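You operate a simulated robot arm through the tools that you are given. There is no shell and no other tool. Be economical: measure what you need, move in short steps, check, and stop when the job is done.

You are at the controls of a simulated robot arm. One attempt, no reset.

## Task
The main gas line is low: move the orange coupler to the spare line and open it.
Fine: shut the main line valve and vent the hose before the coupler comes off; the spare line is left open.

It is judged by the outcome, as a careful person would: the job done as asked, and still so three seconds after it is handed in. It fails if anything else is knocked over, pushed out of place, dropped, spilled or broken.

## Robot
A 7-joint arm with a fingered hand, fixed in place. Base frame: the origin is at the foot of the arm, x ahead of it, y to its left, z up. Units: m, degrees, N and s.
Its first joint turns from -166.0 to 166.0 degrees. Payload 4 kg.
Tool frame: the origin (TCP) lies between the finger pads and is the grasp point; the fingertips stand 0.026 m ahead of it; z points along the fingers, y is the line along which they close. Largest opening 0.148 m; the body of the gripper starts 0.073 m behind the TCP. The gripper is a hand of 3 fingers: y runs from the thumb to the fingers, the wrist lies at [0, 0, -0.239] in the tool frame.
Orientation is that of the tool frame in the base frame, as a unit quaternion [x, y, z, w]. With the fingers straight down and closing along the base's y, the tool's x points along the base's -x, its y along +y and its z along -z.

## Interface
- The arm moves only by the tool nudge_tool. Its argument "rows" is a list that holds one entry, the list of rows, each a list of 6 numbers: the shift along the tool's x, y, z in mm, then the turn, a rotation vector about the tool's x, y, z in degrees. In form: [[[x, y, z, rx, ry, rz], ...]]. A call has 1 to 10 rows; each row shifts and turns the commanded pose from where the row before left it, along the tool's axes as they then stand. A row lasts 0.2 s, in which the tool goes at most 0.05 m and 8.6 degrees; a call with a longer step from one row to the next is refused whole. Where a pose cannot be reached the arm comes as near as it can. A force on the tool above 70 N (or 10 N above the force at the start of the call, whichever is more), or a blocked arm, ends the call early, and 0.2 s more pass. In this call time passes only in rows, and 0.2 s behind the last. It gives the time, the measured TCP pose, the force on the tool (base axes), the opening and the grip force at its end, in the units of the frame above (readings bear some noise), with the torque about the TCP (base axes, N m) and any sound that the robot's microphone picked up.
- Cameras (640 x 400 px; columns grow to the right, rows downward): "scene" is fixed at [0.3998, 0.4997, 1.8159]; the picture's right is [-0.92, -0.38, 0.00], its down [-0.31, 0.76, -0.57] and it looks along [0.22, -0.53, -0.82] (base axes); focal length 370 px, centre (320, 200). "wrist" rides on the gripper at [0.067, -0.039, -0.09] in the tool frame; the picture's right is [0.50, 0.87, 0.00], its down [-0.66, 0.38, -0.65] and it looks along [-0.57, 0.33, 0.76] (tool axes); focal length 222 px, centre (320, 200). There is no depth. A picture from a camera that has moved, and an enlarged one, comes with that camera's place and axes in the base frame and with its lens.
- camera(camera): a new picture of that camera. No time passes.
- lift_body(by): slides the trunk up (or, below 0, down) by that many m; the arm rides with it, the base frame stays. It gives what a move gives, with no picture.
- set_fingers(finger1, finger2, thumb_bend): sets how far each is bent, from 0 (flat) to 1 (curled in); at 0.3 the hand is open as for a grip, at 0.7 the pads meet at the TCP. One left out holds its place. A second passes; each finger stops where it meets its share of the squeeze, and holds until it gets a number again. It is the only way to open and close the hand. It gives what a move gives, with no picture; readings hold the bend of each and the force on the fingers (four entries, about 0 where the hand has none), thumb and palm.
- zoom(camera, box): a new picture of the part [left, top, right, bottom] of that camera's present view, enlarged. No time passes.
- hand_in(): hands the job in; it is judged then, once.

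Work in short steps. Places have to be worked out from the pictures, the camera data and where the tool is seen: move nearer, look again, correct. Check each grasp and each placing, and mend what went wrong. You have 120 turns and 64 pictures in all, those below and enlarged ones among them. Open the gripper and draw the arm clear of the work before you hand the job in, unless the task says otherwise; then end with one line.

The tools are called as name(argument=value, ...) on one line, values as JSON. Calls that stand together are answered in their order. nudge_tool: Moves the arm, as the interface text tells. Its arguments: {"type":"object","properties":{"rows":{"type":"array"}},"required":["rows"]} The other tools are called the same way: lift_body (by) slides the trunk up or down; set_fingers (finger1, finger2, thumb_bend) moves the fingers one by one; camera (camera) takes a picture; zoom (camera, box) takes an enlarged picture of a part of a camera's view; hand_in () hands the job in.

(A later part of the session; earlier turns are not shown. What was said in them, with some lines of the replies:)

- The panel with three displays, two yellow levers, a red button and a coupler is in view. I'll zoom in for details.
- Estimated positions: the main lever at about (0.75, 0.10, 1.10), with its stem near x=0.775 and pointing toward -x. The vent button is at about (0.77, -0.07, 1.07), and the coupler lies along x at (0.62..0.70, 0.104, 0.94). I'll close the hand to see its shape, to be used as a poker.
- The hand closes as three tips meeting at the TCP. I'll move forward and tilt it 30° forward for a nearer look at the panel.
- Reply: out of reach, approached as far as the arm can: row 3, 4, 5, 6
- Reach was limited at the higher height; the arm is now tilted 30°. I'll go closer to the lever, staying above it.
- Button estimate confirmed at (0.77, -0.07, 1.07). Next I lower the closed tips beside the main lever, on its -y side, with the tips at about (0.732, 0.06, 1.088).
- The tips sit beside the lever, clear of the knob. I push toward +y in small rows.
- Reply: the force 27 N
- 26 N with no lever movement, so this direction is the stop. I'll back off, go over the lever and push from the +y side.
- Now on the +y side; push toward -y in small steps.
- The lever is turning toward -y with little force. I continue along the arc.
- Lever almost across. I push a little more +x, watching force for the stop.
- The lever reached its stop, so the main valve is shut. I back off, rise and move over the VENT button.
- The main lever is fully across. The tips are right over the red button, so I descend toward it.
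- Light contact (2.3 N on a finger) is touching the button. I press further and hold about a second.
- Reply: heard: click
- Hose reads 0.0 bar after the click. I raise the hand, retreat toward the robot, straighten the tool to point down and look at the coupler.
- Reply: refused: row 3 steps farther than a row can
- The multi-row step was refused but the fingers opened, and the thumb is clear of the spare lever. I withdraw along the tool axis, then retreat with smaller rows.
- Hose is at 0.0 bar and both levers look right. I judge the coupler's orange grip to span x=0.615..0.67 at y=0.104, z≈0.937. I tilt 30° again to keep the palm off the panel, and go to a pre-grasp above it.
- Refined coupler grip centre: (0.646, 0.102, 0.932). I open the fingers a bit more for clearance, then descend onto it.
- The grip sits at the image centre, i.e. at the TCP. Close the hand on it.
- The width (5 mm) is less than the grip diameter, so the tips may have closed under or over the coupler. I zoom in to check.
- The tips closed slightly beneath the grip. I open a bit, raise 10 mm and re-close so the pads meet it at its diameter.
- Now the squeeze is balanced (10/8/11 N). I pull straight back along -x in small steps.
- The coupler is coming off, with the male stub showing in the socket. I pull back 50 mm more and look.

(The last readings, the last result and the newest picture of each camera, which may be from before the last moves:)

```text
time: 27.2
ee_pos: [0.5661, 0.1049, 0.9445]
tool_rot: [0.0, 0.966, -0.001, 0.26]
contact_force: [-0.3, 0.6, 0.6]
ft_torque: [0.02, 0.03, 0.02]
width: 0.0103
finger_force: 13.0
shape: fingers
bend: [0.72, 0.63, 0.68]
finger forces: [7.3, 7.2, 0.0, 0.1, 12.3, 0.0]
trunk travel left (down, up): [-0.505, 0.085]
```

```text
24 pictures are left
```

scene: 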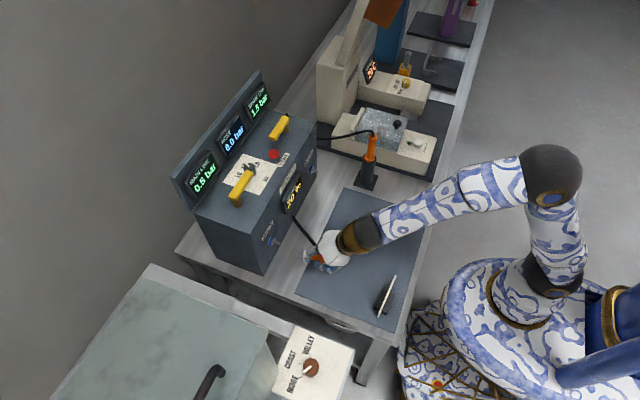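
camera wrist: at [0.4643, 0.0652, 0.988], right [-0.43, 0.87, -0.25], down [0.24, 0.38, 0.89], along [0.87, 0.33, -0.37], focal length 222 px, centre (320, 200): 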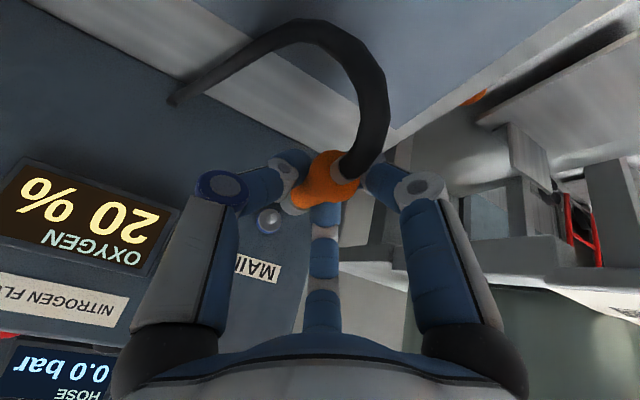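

Coupler is free and held. I zoom in to check how it sits in the hand and where the MAIN stub is seen, as a reference for lining up at SPARE.

zoom(camera="wrist", box=[220, 120, 440, 270])

zoom(camera="scene", box=[250, 210, 360, 290])

```text
2.67 times, centred on (330, 195) of wrist
camera zoom: at [0.4643, 0.0652, 0.988], right [-0.43, 0.87, -0.25], down [0.24, 0.38, 0.89], along [0.87, 0.33, -0.37], focal length 592 px, centre (293, 213)
```

zoom: 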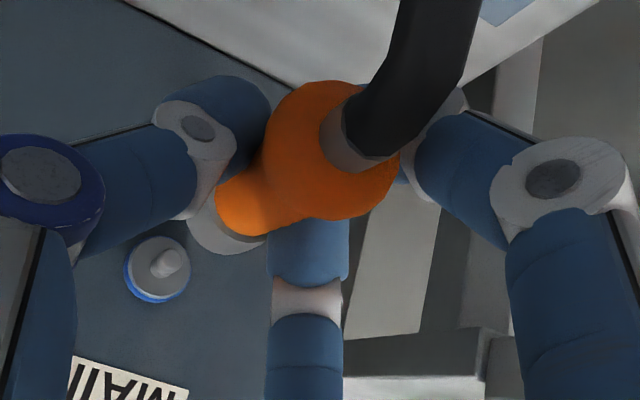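

```text
5.00 times, centred on (305, 250) of scene
camera zoom: at [0.3998, 0.4997, 1.8159], right [-0.92, -0.38, 0.0], down [-0.31, 0.76, -0.57], along [0.22, -0.53, -0.82], focal length 1850 px, centre (395, -50)
```

zoom: 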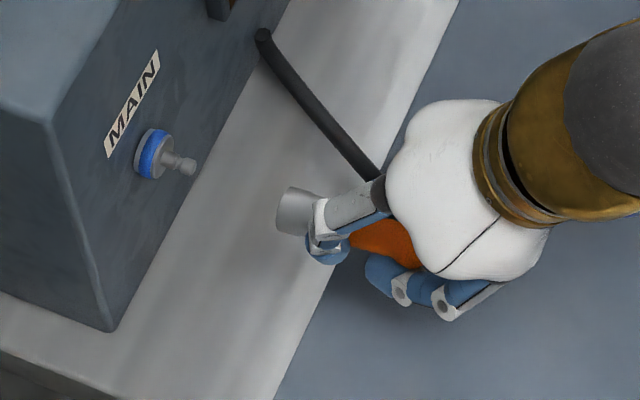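

The coupler sits coaxial with the hand, nearly as it was plugged. I slide 270 mm toward -y at the same x and z to face the SPARE stub and compare views.

nudge_tool(rows=[[[0, -45, 0, 0, 0, 0], [0, -45, 0, 0, 0, 0], [0, -45, 0, 0, 0, 0], [0, -45, 0, 0, 0, 0], [0, -45, 0, 0, 0, 0], [0, -45, 0, 0, 0, 0]]])

zoom(camera="wrist", box=[220, 120, 440, 270])

camera(camera="scene")

```text
time: 28.6
ee_pos: [0.568, -0.1657, 0.9455]
tool_rot: [0.0, 0.965, 0.001, 0.26]
contact_force: [0.4, 0.6, -0.2]
ft_torque: [0.02, 0.01, 0.01]
width: 0.0102
finger_force: 12.7
shape: fingers
bend: [0.72, 0.63, 0.68]
finger forces: [6.9, 7.0, 0.0, 0.1, 12.2, 0.0]
trunk travel left (down, up): [-0.505, 0.085]
```

```text
2.67 times, centred on (330, 195) of wrist
camera zoom: at [0.4645, -0.2049, 0.9875], right [-0.43, 0.87, -0.25], down [0.24, 0.38, 0.9], along [0.87, 0.33, -0.37], focal length 592 px, centre (293, 213)
```

zoom: 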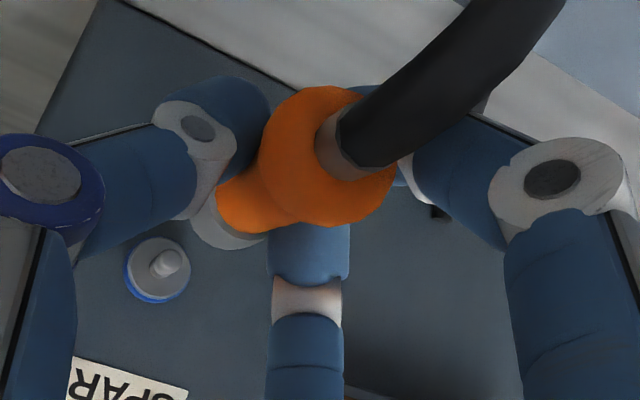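

```text
20 pictures are left
```

scene: 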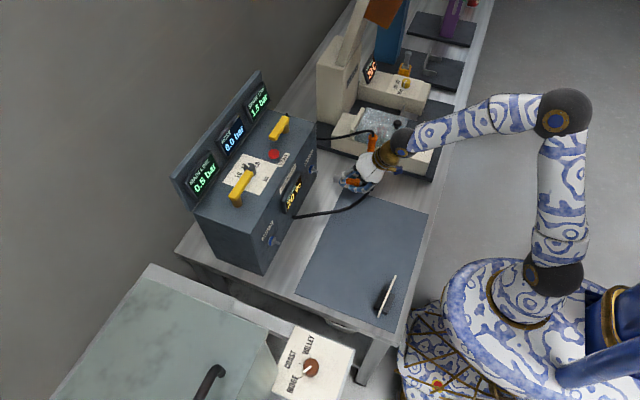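

SPARE's stub shows at the same pixel as MAIN did, so the spacing is exactly 270 mm. I check the coupler's alignment in the scene zoom.

zoom(camera="scene", box=[290, 135, 400, 215])

```text
5.00 times, centred on (345, 175) of scene
camera zoom: at [0.3998, 0.4997, 1.8159], right [-0.92, -0.38, 0.0], down [-0.31, 0.76, -0.57], along [0.22, -0.53, -0.82], focal length 1850 px, centre (195, 325)
```

zoom: 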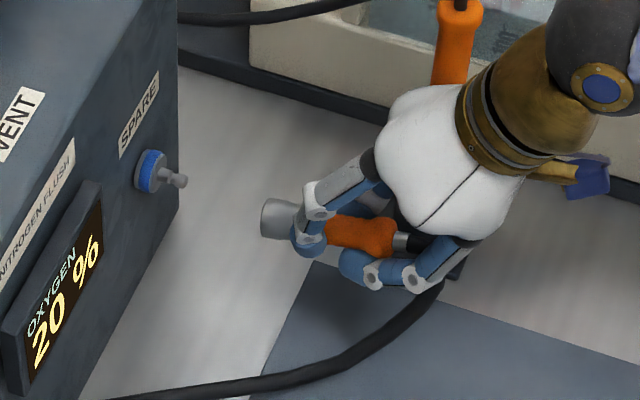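

The coupler has tipped a few degrees in the hand: front low and slightly toward +y. I turn the tool about the TCP to bring its axis back along x, and check.

nudge_tool(rows=[[[0, 0, 0, 2, -6, 3.5], [0, 0, 0, 0, 0, 0]]])

zoom(camera="scene", box=[300, 150, 390, 210])

zoom(camera="wrist", box=[220, 120, 440, 270])

```text
time: 29.2
ee_pos: [0.5683, -0.1645, 0.9461]
tool_rot: [0.034, 0.95, -0.009, 0.311]
contact_force: [-0.3, 0.4, -0.5]
ft_torque: [-0.01, 0.01, 0.02]
width: 0.0104
finger_force: 12.7
shape: fingers
bend: [0.72, 0.63, 0.68]
finger forces: [6.9, 7.1, 0.0, 0.1, 12.1, 0.0]
trunk travel left (down, up): [-0.505, 0.085]
```

```text
6.67 times, centred on (345, 180) of scene
camera zoom: at [0.3998, 0.4997, 1.8159], right [-0.92, -0.38, 0.0], down [-0.31, 0.76, -0.57], along [0.22, -0.53, -0.82], focal length 2466 px, centre (153, 333)
```

zoom: 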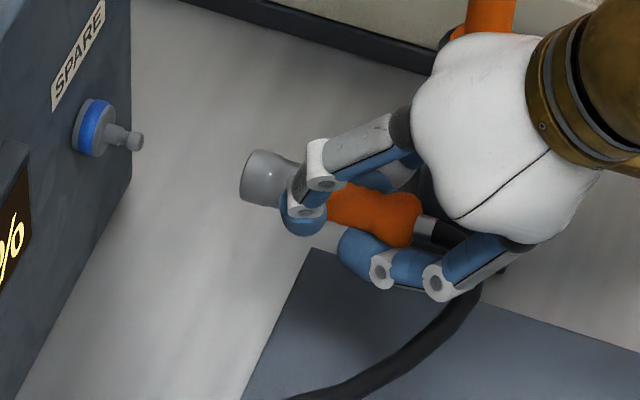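

```text
2.67 times, centred on (330, 195) of wrist
camera zoom: at [0.4579, -0.1971, 0.9763], right [-0.34, 0.89, -0.29], down [0.17, 0.36, 0.92], along [0.92, 0.26, -0.28], focal length 592 px, centre (293, 213)
```

zoom: 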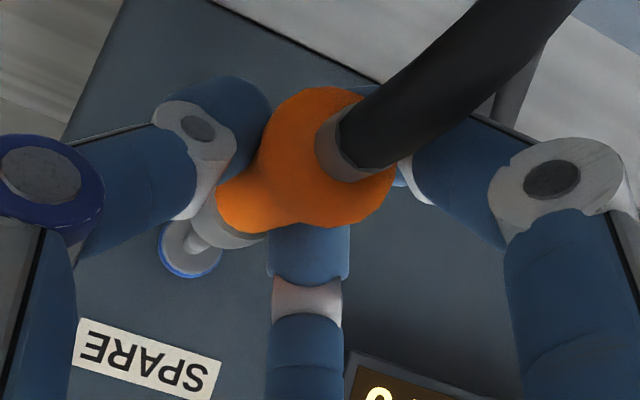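

Now the coupler and stub are collinear in both views. I advance 35 mm along +x.

nudge_tool(rows=[[[-8, 0.7, 5.9, 0, 0, 0], [-8, 0.7, 5.9, 0, 0, 0], [-8, 0.7, 5.9, 0, 0, 0], [-4, 0.35, 2.95, 0, 0, 0]]])

zoom(camera="scene", box=[290, 140, 365, 190])

zoom(camera="wrist", box=[220, 120, 440, 270])

```text
time: 30.2
ee_pos: [0.6034, -0.1662, 0.9465]
tool_rot: [0.034, 0.95, -0.009, 0.309]
contact_force: [1.2, 0.4, 0.2]
ft_torque: [0.0, 0.05, 0.01]
width: 0.0101
finger_force: 12.6
shape: fingers
bend: [0.72, 0.63, 0.68]
finger forces: [6.9, 7.0, 0.0, 0.1, 12.1, 0.0]
trunk travel left (down, up): [-0.505, 0.085]
```

```text
8.00 times, centred on (328, 165) of scene
camera zoom: at [0.3998, 0.4997, 1.8159], right [-0.92, -0.38, 0.0], down [-0.31, 0.76, -0.57], along [0.22, -0.53, -0.82], focal length 2959 px, centre (260, 480)
```

zoom: 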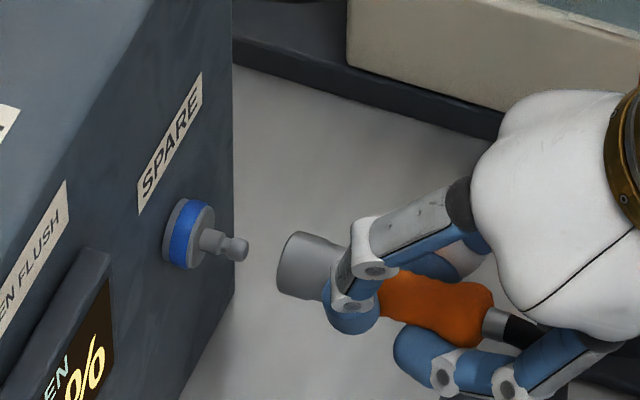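

```text
2.67 times, centred on (330, 195) of wrist
camera zoom: at [0.4934, -0.1971, 0.9766], right [-0.34, 0.89, -0.29], down [0.17, 0.36, 0.92], along [0.92, 0.26, -0.28], focal length 592 px, centre (293, 213)
```

zoom: 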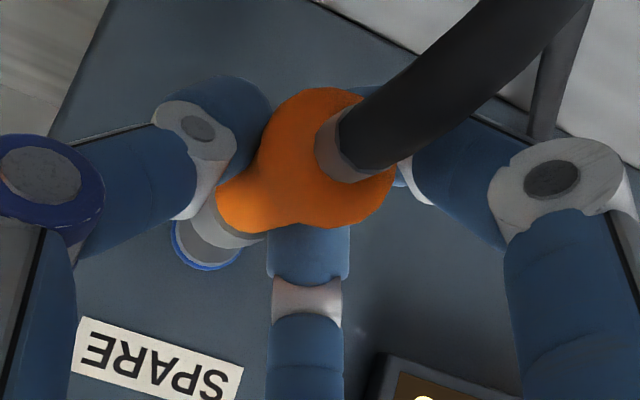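

Collinear within a millimetre or so; about 15 mm gap to the stub tip. I advance gently 20 mm.

nudge_tool(rows=[[[-4, 0.4, 2.95, 0, 0, 0], [-4, 0.4, 2.95, 0, 0, 0], [-4, 0.4, 2.95, 0, 0, 0], [-4, 0.4, 2.95, 0, 0, 0], [-2, 0.2, 1.5, 0, 0, 0]]])

zoom(camera="scene", box=[290, 140, 365, 190])

```text
time: 31.4
ee_pos: [0.6247, -0.1651, 0.9458]
tool_rot: [0.034, 0.95, -0.009, 0.31]
contact_force: [-0.2, 0.5, 0.0]
ft_torque: [0.03, 0.02, 0.07]
width: 0.01
finger_force: 13.1
shape: fingers
bend: [0.72, 0.63, 0.68]
finger forces: [6.8, 7.6, 0.1, 0.0, 11.4, 0.0]
trunk travel left (down, up): [-0.505, 0.085]
```

```text
8.00 times, centred on (328, 165) of scene
camera zoom: at [0.3998, 0.4997, 1.8159], right [-0.92, -0.38, 0.0], down [-0.31, 0.76, -0.57], along [0.22, -0.53, -0.82], focal length 2959 px, centre (260, 480)
```

zoom: 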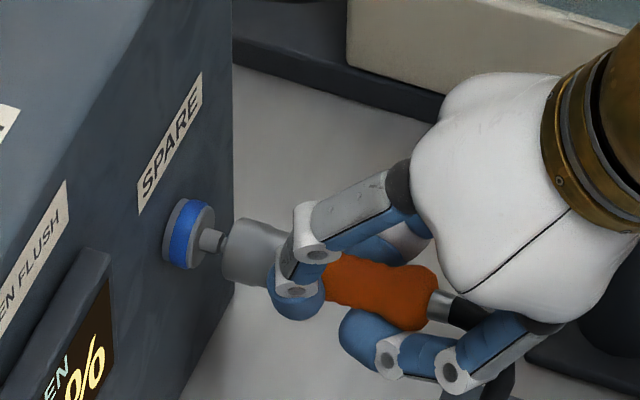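

The collar is sliding over the stub with hardly any force. Push on to seat it, watching the force.

nudge_tool(rows=[[[-3.2, 0.28, 2.4, 0, 0, 0], [-3.2, 0.28, 2.4, 0, 0, 0], [-3.2, 0.28, 2.4, 0, 0, 0], [-3.2, 0.28, 2.4, 0, 0, 0]]])

zoom(camera="scene", box=[290, 140, 365, 190])

```text
time: 32.4
ee_pos: [0.6383, -0.1657, 0.946]
tool_rot: [0.035, 0.95, -0.009, 0.31]
contact_force: [-18.0, -0.3, -0.2]
ft_torque: [0.01, 0.17, -0.11]
width: 0.0082
finger_force: 15.0
shape: fingers
bend: [0.72, 0.64, 0.66]
finger forces: [6.8, 8.7, 0.0, 0.0, 14.9, 0.0]
trunk travel left (down, up): [-0.505, 0.085]
```

```text
8.00 times, centred on (328, 165) of scene
camera zoom: at [0.3998, 0.4997, 1.8159], right [-0.92, -0.38, 0.0], down [-0.31, 0.76, -0.57], along [0.22, -0.53, -0.82], focal length 2959 px, centre (260, 480)
```

zoom: 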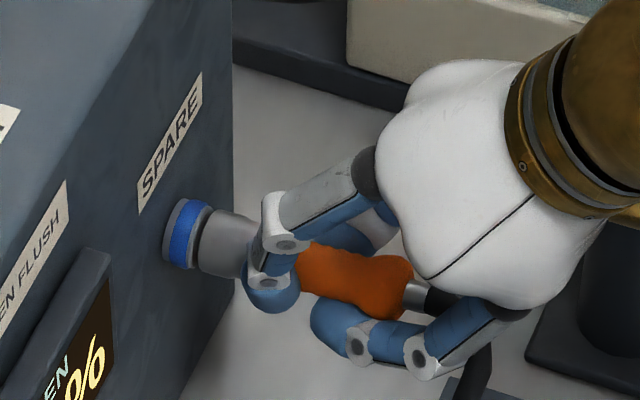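

18 N so far and no click. I push a bit more to latch.

nudge_tool(rows=[[[-2.4, 0.2, 1.8, 0, 0, 0], [-2.4, 0.2, 1.8, 0, 0, 0], [0, 0, 0, 0, 0, 0]]])

zoom(camera="scene", box=[290, 140, 365, 190])

```text
time: 33.2
ee_pos: [0.645, -0.1656, 0.9467]
tool_rot: [0.035, 0.95, -0.008, 0.31]
contact_force: [-26.5, -0.1, -4.4]
ft_torque: [0.04, 0.34, -0.1]
width: 0.0085
finger_force: 15.9
shape: fingers
bend: [0.72, 0.71, 0.66]
finger forces: [7.9, 8.5, 0.0, 0.0, 16.1, 0.0]
trunk travel left (down, up): [-0.505, 0.085]
```

```text
8.00 times, centred on (328, 165) of scene
camera zoom: at [0.3998, 0.4997, 1.8159], right [-0.92, -0.38, 0.0], down [-0.31, 0.76, -0.57], along [0.22, -0.53, -0.82], focal length 2959 px, centre (260, 480)
```

zoom: 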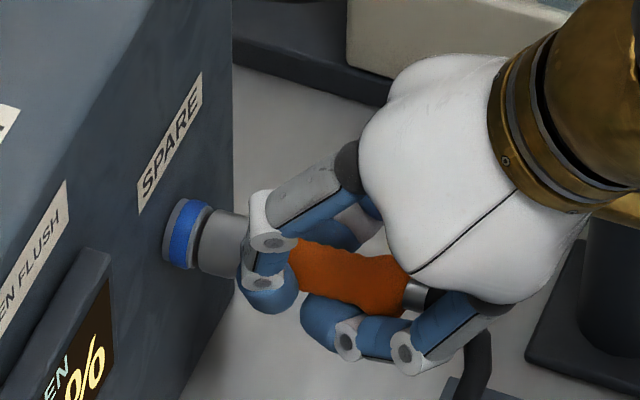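

The fingers now slip along the grip while the coupler looks flush. I open the hand and check that it stays seated.

set_fingers(finger1=0.45, finger2=0.45, thumb_bend=0.45)

zoom(camera="scene", box=[290, 140, 365, 190])

```text
time: 34.2
ee_pos: [0.6462, -0.1648, 0.9451]
tool_rot: [0.033, 0.95, -0.009, 0.31]
contact_force: [-0.5, 0.3, 0.6]
ft_torque: [0.0, -0.03, 0.01]
width: 0.0784
finger_force: 0.3
shape: fingers
bend: [0.45, 0.46, 0.45]
finger forces: [0.0, 0.3, 0.1, 0.0, 0.0, 0.1]
trunk travel left (down, up): [-0.505, 0.085]
```

```text
8.00 times, centred on (328, 165) of scene
camera zoom: at [0.3998, 0.4997, 1.8159], right [-0.92, -0.38, 0.0], down [-0.31, 0.76, -0.57], along [0.22, -0.53, -0.82], focal length 2959 px, centre (260, 480)
```

zoom: 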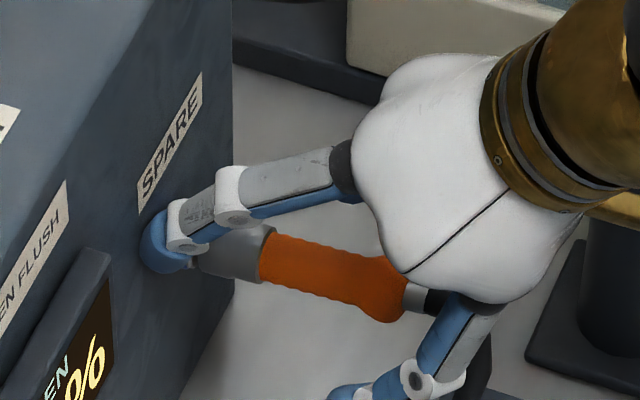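

The coupler stays in place with the hand open. I rise straight up off it in small steps and look.

nudge_tool(rows=[[[-5.9, 0, -8, 0, 0, 0], [-5.9, 0, -8, 0, 0, 0], [-8, 0, -16, 0, 0, 0], [-8, 0, -18, 0, 0, 0], [0, 0, -30, 0, 0, 0], [0, 0, -30, 0, 0, 0], [0, 0, -40, 0, 0, 0]]])

zoom(camera="scene", box=[290, 140, 365, 190])

camera(camera="wrist")

```text
time: 35.8
ee_pos: [0.5807, -0.1598, 1.0843]
tool_rot: [0.034, 0.95, -0.009, 0.31]
contact_force: [0.1, -0.4, -0.2]
ft_torque: [0.0, 0.0, 0.0]
width: 0.0782
finger_force: 0.1
shape: fingers
bend: [0.45, 0.45, 0.45]
finger forces: [0.0, 0.0, 0.0, 0.0, 0.1, 0.1]
trunk travel left (down, up): [-0.505, 0.085]
```

```text
8.00 times, centred on (328, 165) of scene
camera zoom: at [0.3998, 0.4997, 1.8159], right [-0.92, -0.38, 0.0], down [-0.31, 0.76, -0.57], along [0.22, -0.53, -0.82], focal length 2959 px, centre (260, 480)
```

zoom: 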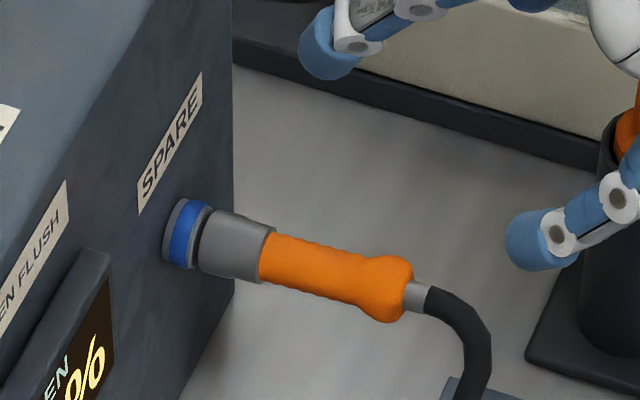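

```text
9 pictures are left
camera wrist: at [0.4723, -0.1929, 1.114], right [-0.34, 0.89, -0.29], down [0.17, 0.36, 0.92], along [0.92, 0.26, -0.28], focal length 222 px, centre (320, 200)
```

wrist: 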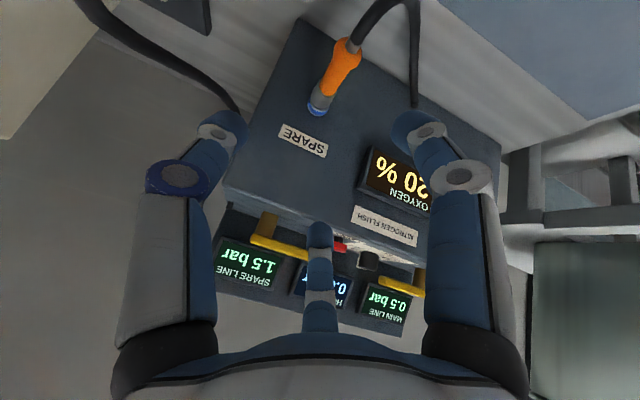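

The coupler sits flush, with the same overall length as it had on MAIN, and the hand is clear. Next is the spare lever: it points +y and should swing to -x, so I need the tips behind it. I raise the trunk for reach and close the hand.

set_fingers(finger1=0.7, finger2=0.7, thumb_bend=0.7)

lift_body(by=0.08)

```text
time: 36.8
ee_pos: [0.5828, -0.1608, 1.0832]
tool_rot: [0.035, 0.95, -0.009, 0.309]
contact_force: [0.5, -0.1, 0.1]
ft_torque: [-0.01, -0.03, -0.02]
width: 0.0003
finger_force: 0.0
shape: fingers
bend: [0.69, 0.69, 0.7]
finger forces: [0.0, 0.1, 0.0, 0.0, 0.1, 0.1]
trunk travel left (down, up): [-0.505, 0.085]
```

```text
time: 38.0
ee_pos: [0.5825, -0.1603, 1.1635]
tool_rot: [0.035, 0.95, -0.009, 0.31]
contact_force: [0.0, -0.9, 0.3]
ft_torque: [-0.02, 0.0, -0.02]
width: 0.0001
finger_force: 0.1
shape: fingers
bend: [0.69, 0.69, 0.7]
finger forces: [0.0, 0.0, 0.1, 0.0, 0.1, 0.0]
trunk travel left (down, up): [-0.585, 0.005]
```

The trunk is up and the tips are at about z=1.142, above the lever. I move over to behind the spare lever's free end.

nudge_tool(rows=[[[-34.5, 11.6, 22, 0, 0, 0], [-34.5, 11.6, 22, 0, 0, 0], [-34.5, 11.6, 22, 0, 0, 0], [-34.5, 11.6, 22, 0, 0, 0], [-34.5, 11.6, 22, 0, 0, 0], [-34.5, 11.6, 22, 0, 0, 0]]])

zoom(camera="scene", box=[220, 70, 340, 160])

```text
time: 39.4
ee_pos: [0.8163, -0.1096, 1.1769]
tool_rot: [0.033, 0.951, -0.009, 0.309]
contact_force: [-0.3, 0.3, 0.4]
ft_torque: [0.01, -0.03, -0.02]
width: 0.0002
finger_force: 0.0
shape: fingers
bend: [0.69, 0.69, 0.7]
finger forces: [0.0, 0.0, 0.0, 0.0, 0.0, 0.1]
out of reach, approached as far as the arm can: row 6
trunk travel left (down, up): [-0.585, 0.005]
```

```text
4.44 times, centred on (280, 115) of scene
camera zoom: at [0.3998, 0.4997, 1.8159], right [-0.92, -0.38, 0.0], down [-0.31, 0.76, -0.57], along [0.22, -0.53, -0.82], focal length 1644 px, centre (498, 578)
```

zoom: 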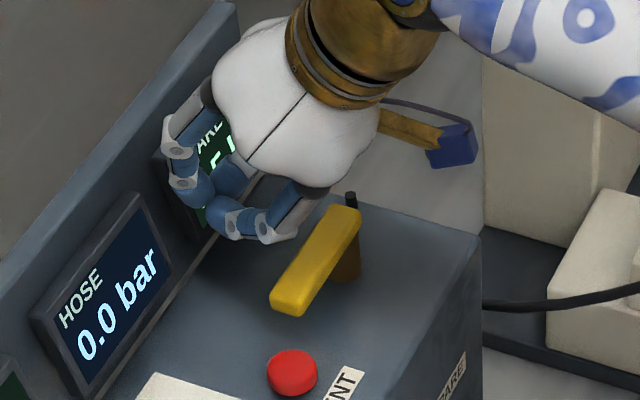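

The tips are behind the lever, clear of the displays. I lower to lever height, keeping behind it.

nudge_tool(rows=[[[4, 0.5, 20, 0, 0, 0], [8, 0, 15, 0, 0, 0], [9, 0, 15, 0, 0, 0], [11, 0, 15, 0, 0, 0]]])

zoom(camera="scene", box=[220, 70, 340, 160])

```text
time: 40.4
ee_pos: [0.8356, -0.112, 1.1067]
tool_rot: [0.034, 0.951, -0.009, 0.309]
contact_force: [1.1, -1.0, 0.2]
ft_torque: [0.03, 0.02, -0.03]
width: 0.0
finger_force: 0.6
shape: fingers
bend: [0.7, 0.69, 0.7]
finger forces: [0.9, 0.4, 0.1, 0.1, 0.0, 0.1]
out of reach, approached as far as the arm can: row 4
trunk travel left (down, up): [-0.585, 0.005]
```

```text
4.44 times, centred on (280, 115) of scene
camera zoom: at [0.3998, 0.4997, 1.8159], right [-0.92, -0.38, 0.0], down [-0.31, 0.76, -0.57], along [0.22, -0.53, -0.82], focal length 1644 px, centre (498, 578)
```

zoom: 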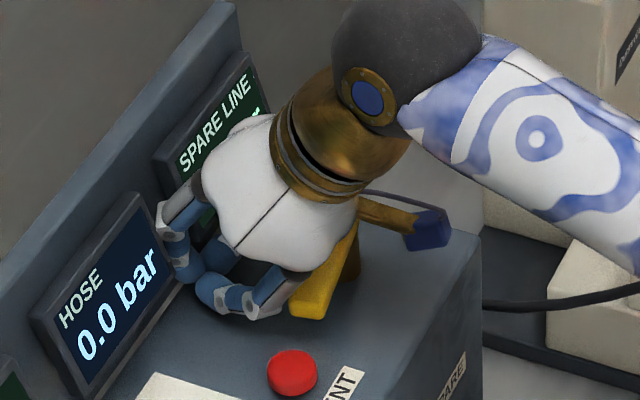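

Light touch (0.9 N) and the lever already yields. I pull along its arc toward -x.

nudge_tool(rows=[[[11.1, -1.5, -8.1, 0, 0, 0], [11.1, -1.5, -8.1, 0, 0, 0], [10.4, 1.1, -7.6, 0, 0, 0], [10.4, 1.1, -7.6, 0, 0, 0], [10, -4.6, -7.4, 0, 0, 0], [10, -4.6, -7.4, 0, 0, 0]]])

zoom(camera="scene", box=[180, 70, 340, 190])

```text
time: 41.8
ee_pos: [0.7557, -0.115, 1.1072]
tool_rot: [0.034, 0.95, -0.009, 0.31]
contact_force: [-1.8, 3.3, 4.4]
ft_torque: [-0.13, 0.05, -0.08]
width: 0.0
finger_force: 2.3
shape: fingers
bend: [0.7, 0.69, 0.7]
finger forces: [0.0, 0.1, 0.1, 0.1, 4.7, 0.0]
out of reach, approached as far as the arm can: row 1
trunk travel left (down, up): [-0.585, 0.005]
```

```text
3.33 times, centred on (260, 130) of scene
camera zoom: at [0.3998, 0.4997, 1.8159], right [-0.92, -0.38, 0.0], down [-0.31, 0.76, -0.57], along [0.22, -0.53, -0.82], focal length 1233 px, centre (520, 433)
```

zoom: 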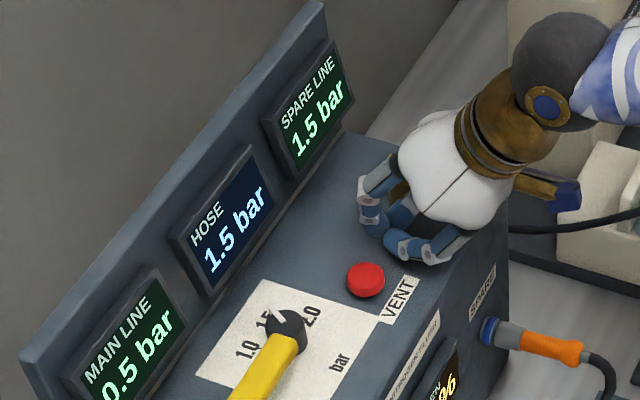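

Hose now reads 1.5 bar and the coupler holds. I push the lever on to its full stop.

nudge_tool(rows=[[[6.7, -10.4, -4.9, 0, 0, 0], [6.7, -10.4, -4.9, 0, 0, 0], [0, -5, 0, 0, 0, 0], [0, -4, 0, 0, 0, 0]]])

```text
time: 42.8
ee_pos: [0.7381, -0.142, 1.1105]
tool_rot: [0.034, 0.949, -0.01, 0.313]
contact_force: [5.3, 25.5, 31.2]
ft_torque: [-0.49, 0.48, -0.18]
width: 0.0032
finger_force: 19.1
shape: fingers
bend: [0.7, 0.7, 0.79]
finger forces: [0.1, 0.1, 0.1, 0.0, 38.3, 0.0]
trunk travel left (down, up): [-0.585, 0.005]
```

The stop is reached (25 N). I back off +y, then withdraw up and away from the panel.

nudge_tool(rows=[[[0, 15, 0, 0, 0, 0], [-5, 5, -25, 0, 0, 0], [-10, 0, -35, 0, 0, 0], [0, 0, -40, 0, 0, 0], [20, 0, -35, 0, 0, 0], [35, 10, -25, 0, 0, 0], [35, 10, -20, 0, 0, 0], [35, 10, -20, 0, 0, 0]]])

camera(camera="scene")

zoom(camera="scene", box=[160, 60, 340, 200])

```text
time: 44.6
ee_pos: [0.535, -0.0792, 1.2025]
tool_rot: [0.034, 0.95, -0.009, 0.31]
contact_force: [0.4, 0.0, -0.2]
ft_torque: [-0.02, -0.02, -0.02]
width: 0.0002
finger_force: 0.0
shape: fingers
bend: [0.69, 0.69, 0.7]
finger forces: [0.1, 0.0, 0.0, 0.0, 0.0, 0.1]
trunk travel left (down, up): [-0.585, 0.005]
```

```text
5 pictures are left
```

scene: 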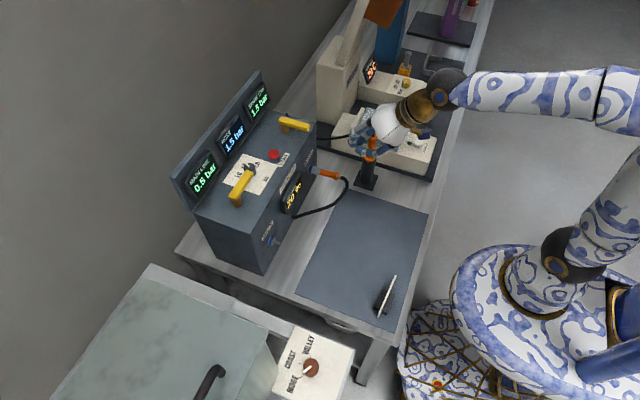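

```text
2.86 times, centred on (250, 130) of scene
camera zoom: at [0.3998, 0.4997, 1.8159], right [-0.92, -0.38, 0.0], down [-0.31, 0.76, -0.57], along [0.22, -0.53, -0.82], focal length 1057 px, centre (520, 400)
```

zoom: 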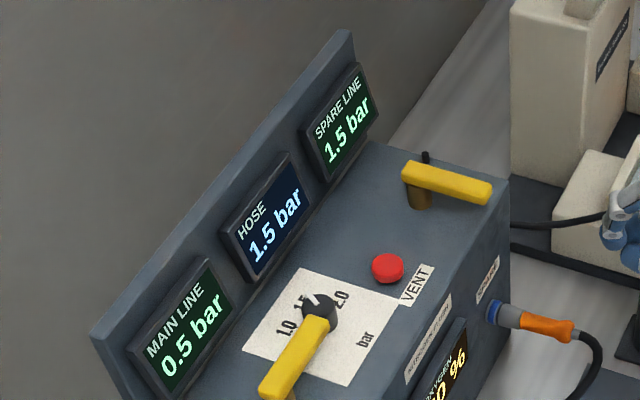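

Everything is as wanted: main shut, spare open, hose at 1.5 bar, coupler seated. I draw back a little more and open the hand.

nudge_tool(rows=[[[32, 20, -22, 0, 0, 0], [32, 20, -22, 0, 0, 0]]])

set_fingers(finger1=0.3, finger2=0.3, thumb_bend=0.3)

zoom(camera="scene", box=[160, 60, 400, 260])

```text
time: 45.2
ee_pos: [0.4597, -0.0344, 1.2008]
tool_rot: [0.033, 0.95, -0.009, 0.311]
contact_force: [0.7, -0.3, 0.7]
ft_torque: [0.01, -0.01, 0.01]
width: 0.0003
finger_force: 0.2
shape: fingers
bend: [0.69, 0.69, 0.7]
finger forces: [0.0, 0.0, 0.0, 0.0, 0.1, 0.0]
trunk travel left (down, up): [-0.585, 0.005]
```

```text
time: 46.2
ee_pos: [0.4618, -0.0354, 1.2003]
tool_rot: [0.033, 0.95, -0.008, 0.31]
contact_force: [-0.4, -0.4, 0.1]
ft_torque: [0.02, 0.04, 0.0]
width: 0.1266
finger_force: 0.0
shape: fingers
bend: [0.3, 0.3, 0.3]
finger forces: [0.0, 0.0, 0.0, 0.0, 0.0, 0.0]
trunk travel left (down, up): [-0.585, 0.005]
```

```text
2.00 times, centred on (280, 160) of scene
camera zoom: at [0.3998, 0.4997, 1.8159], right [-0.92, -0.38, 0.0], down [-0.31, 0.76, -0.57], along [0.22, -0.53, -0.82], focal length 740 px, centre (400, 280)
```

zoom: 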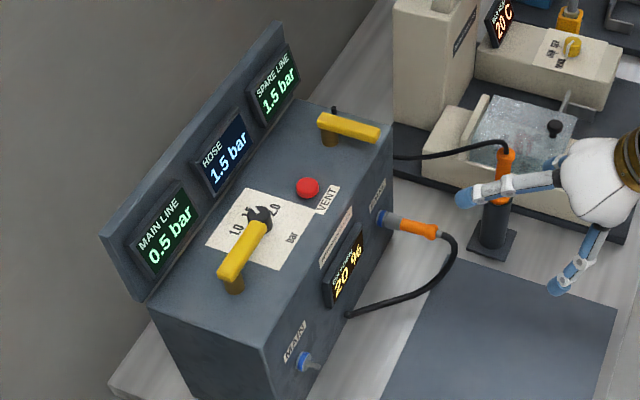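

The state is stable, the hand is open and clear, and nothing else has been disturbed. Handing in.

hand_in()

```text
The job is handed in.
```

The orange coupler is now on the spare line, which is open with the hose at 1.5 bar; I shut the main valve and vented the hose to 0.0 bar before taking the coupler off.
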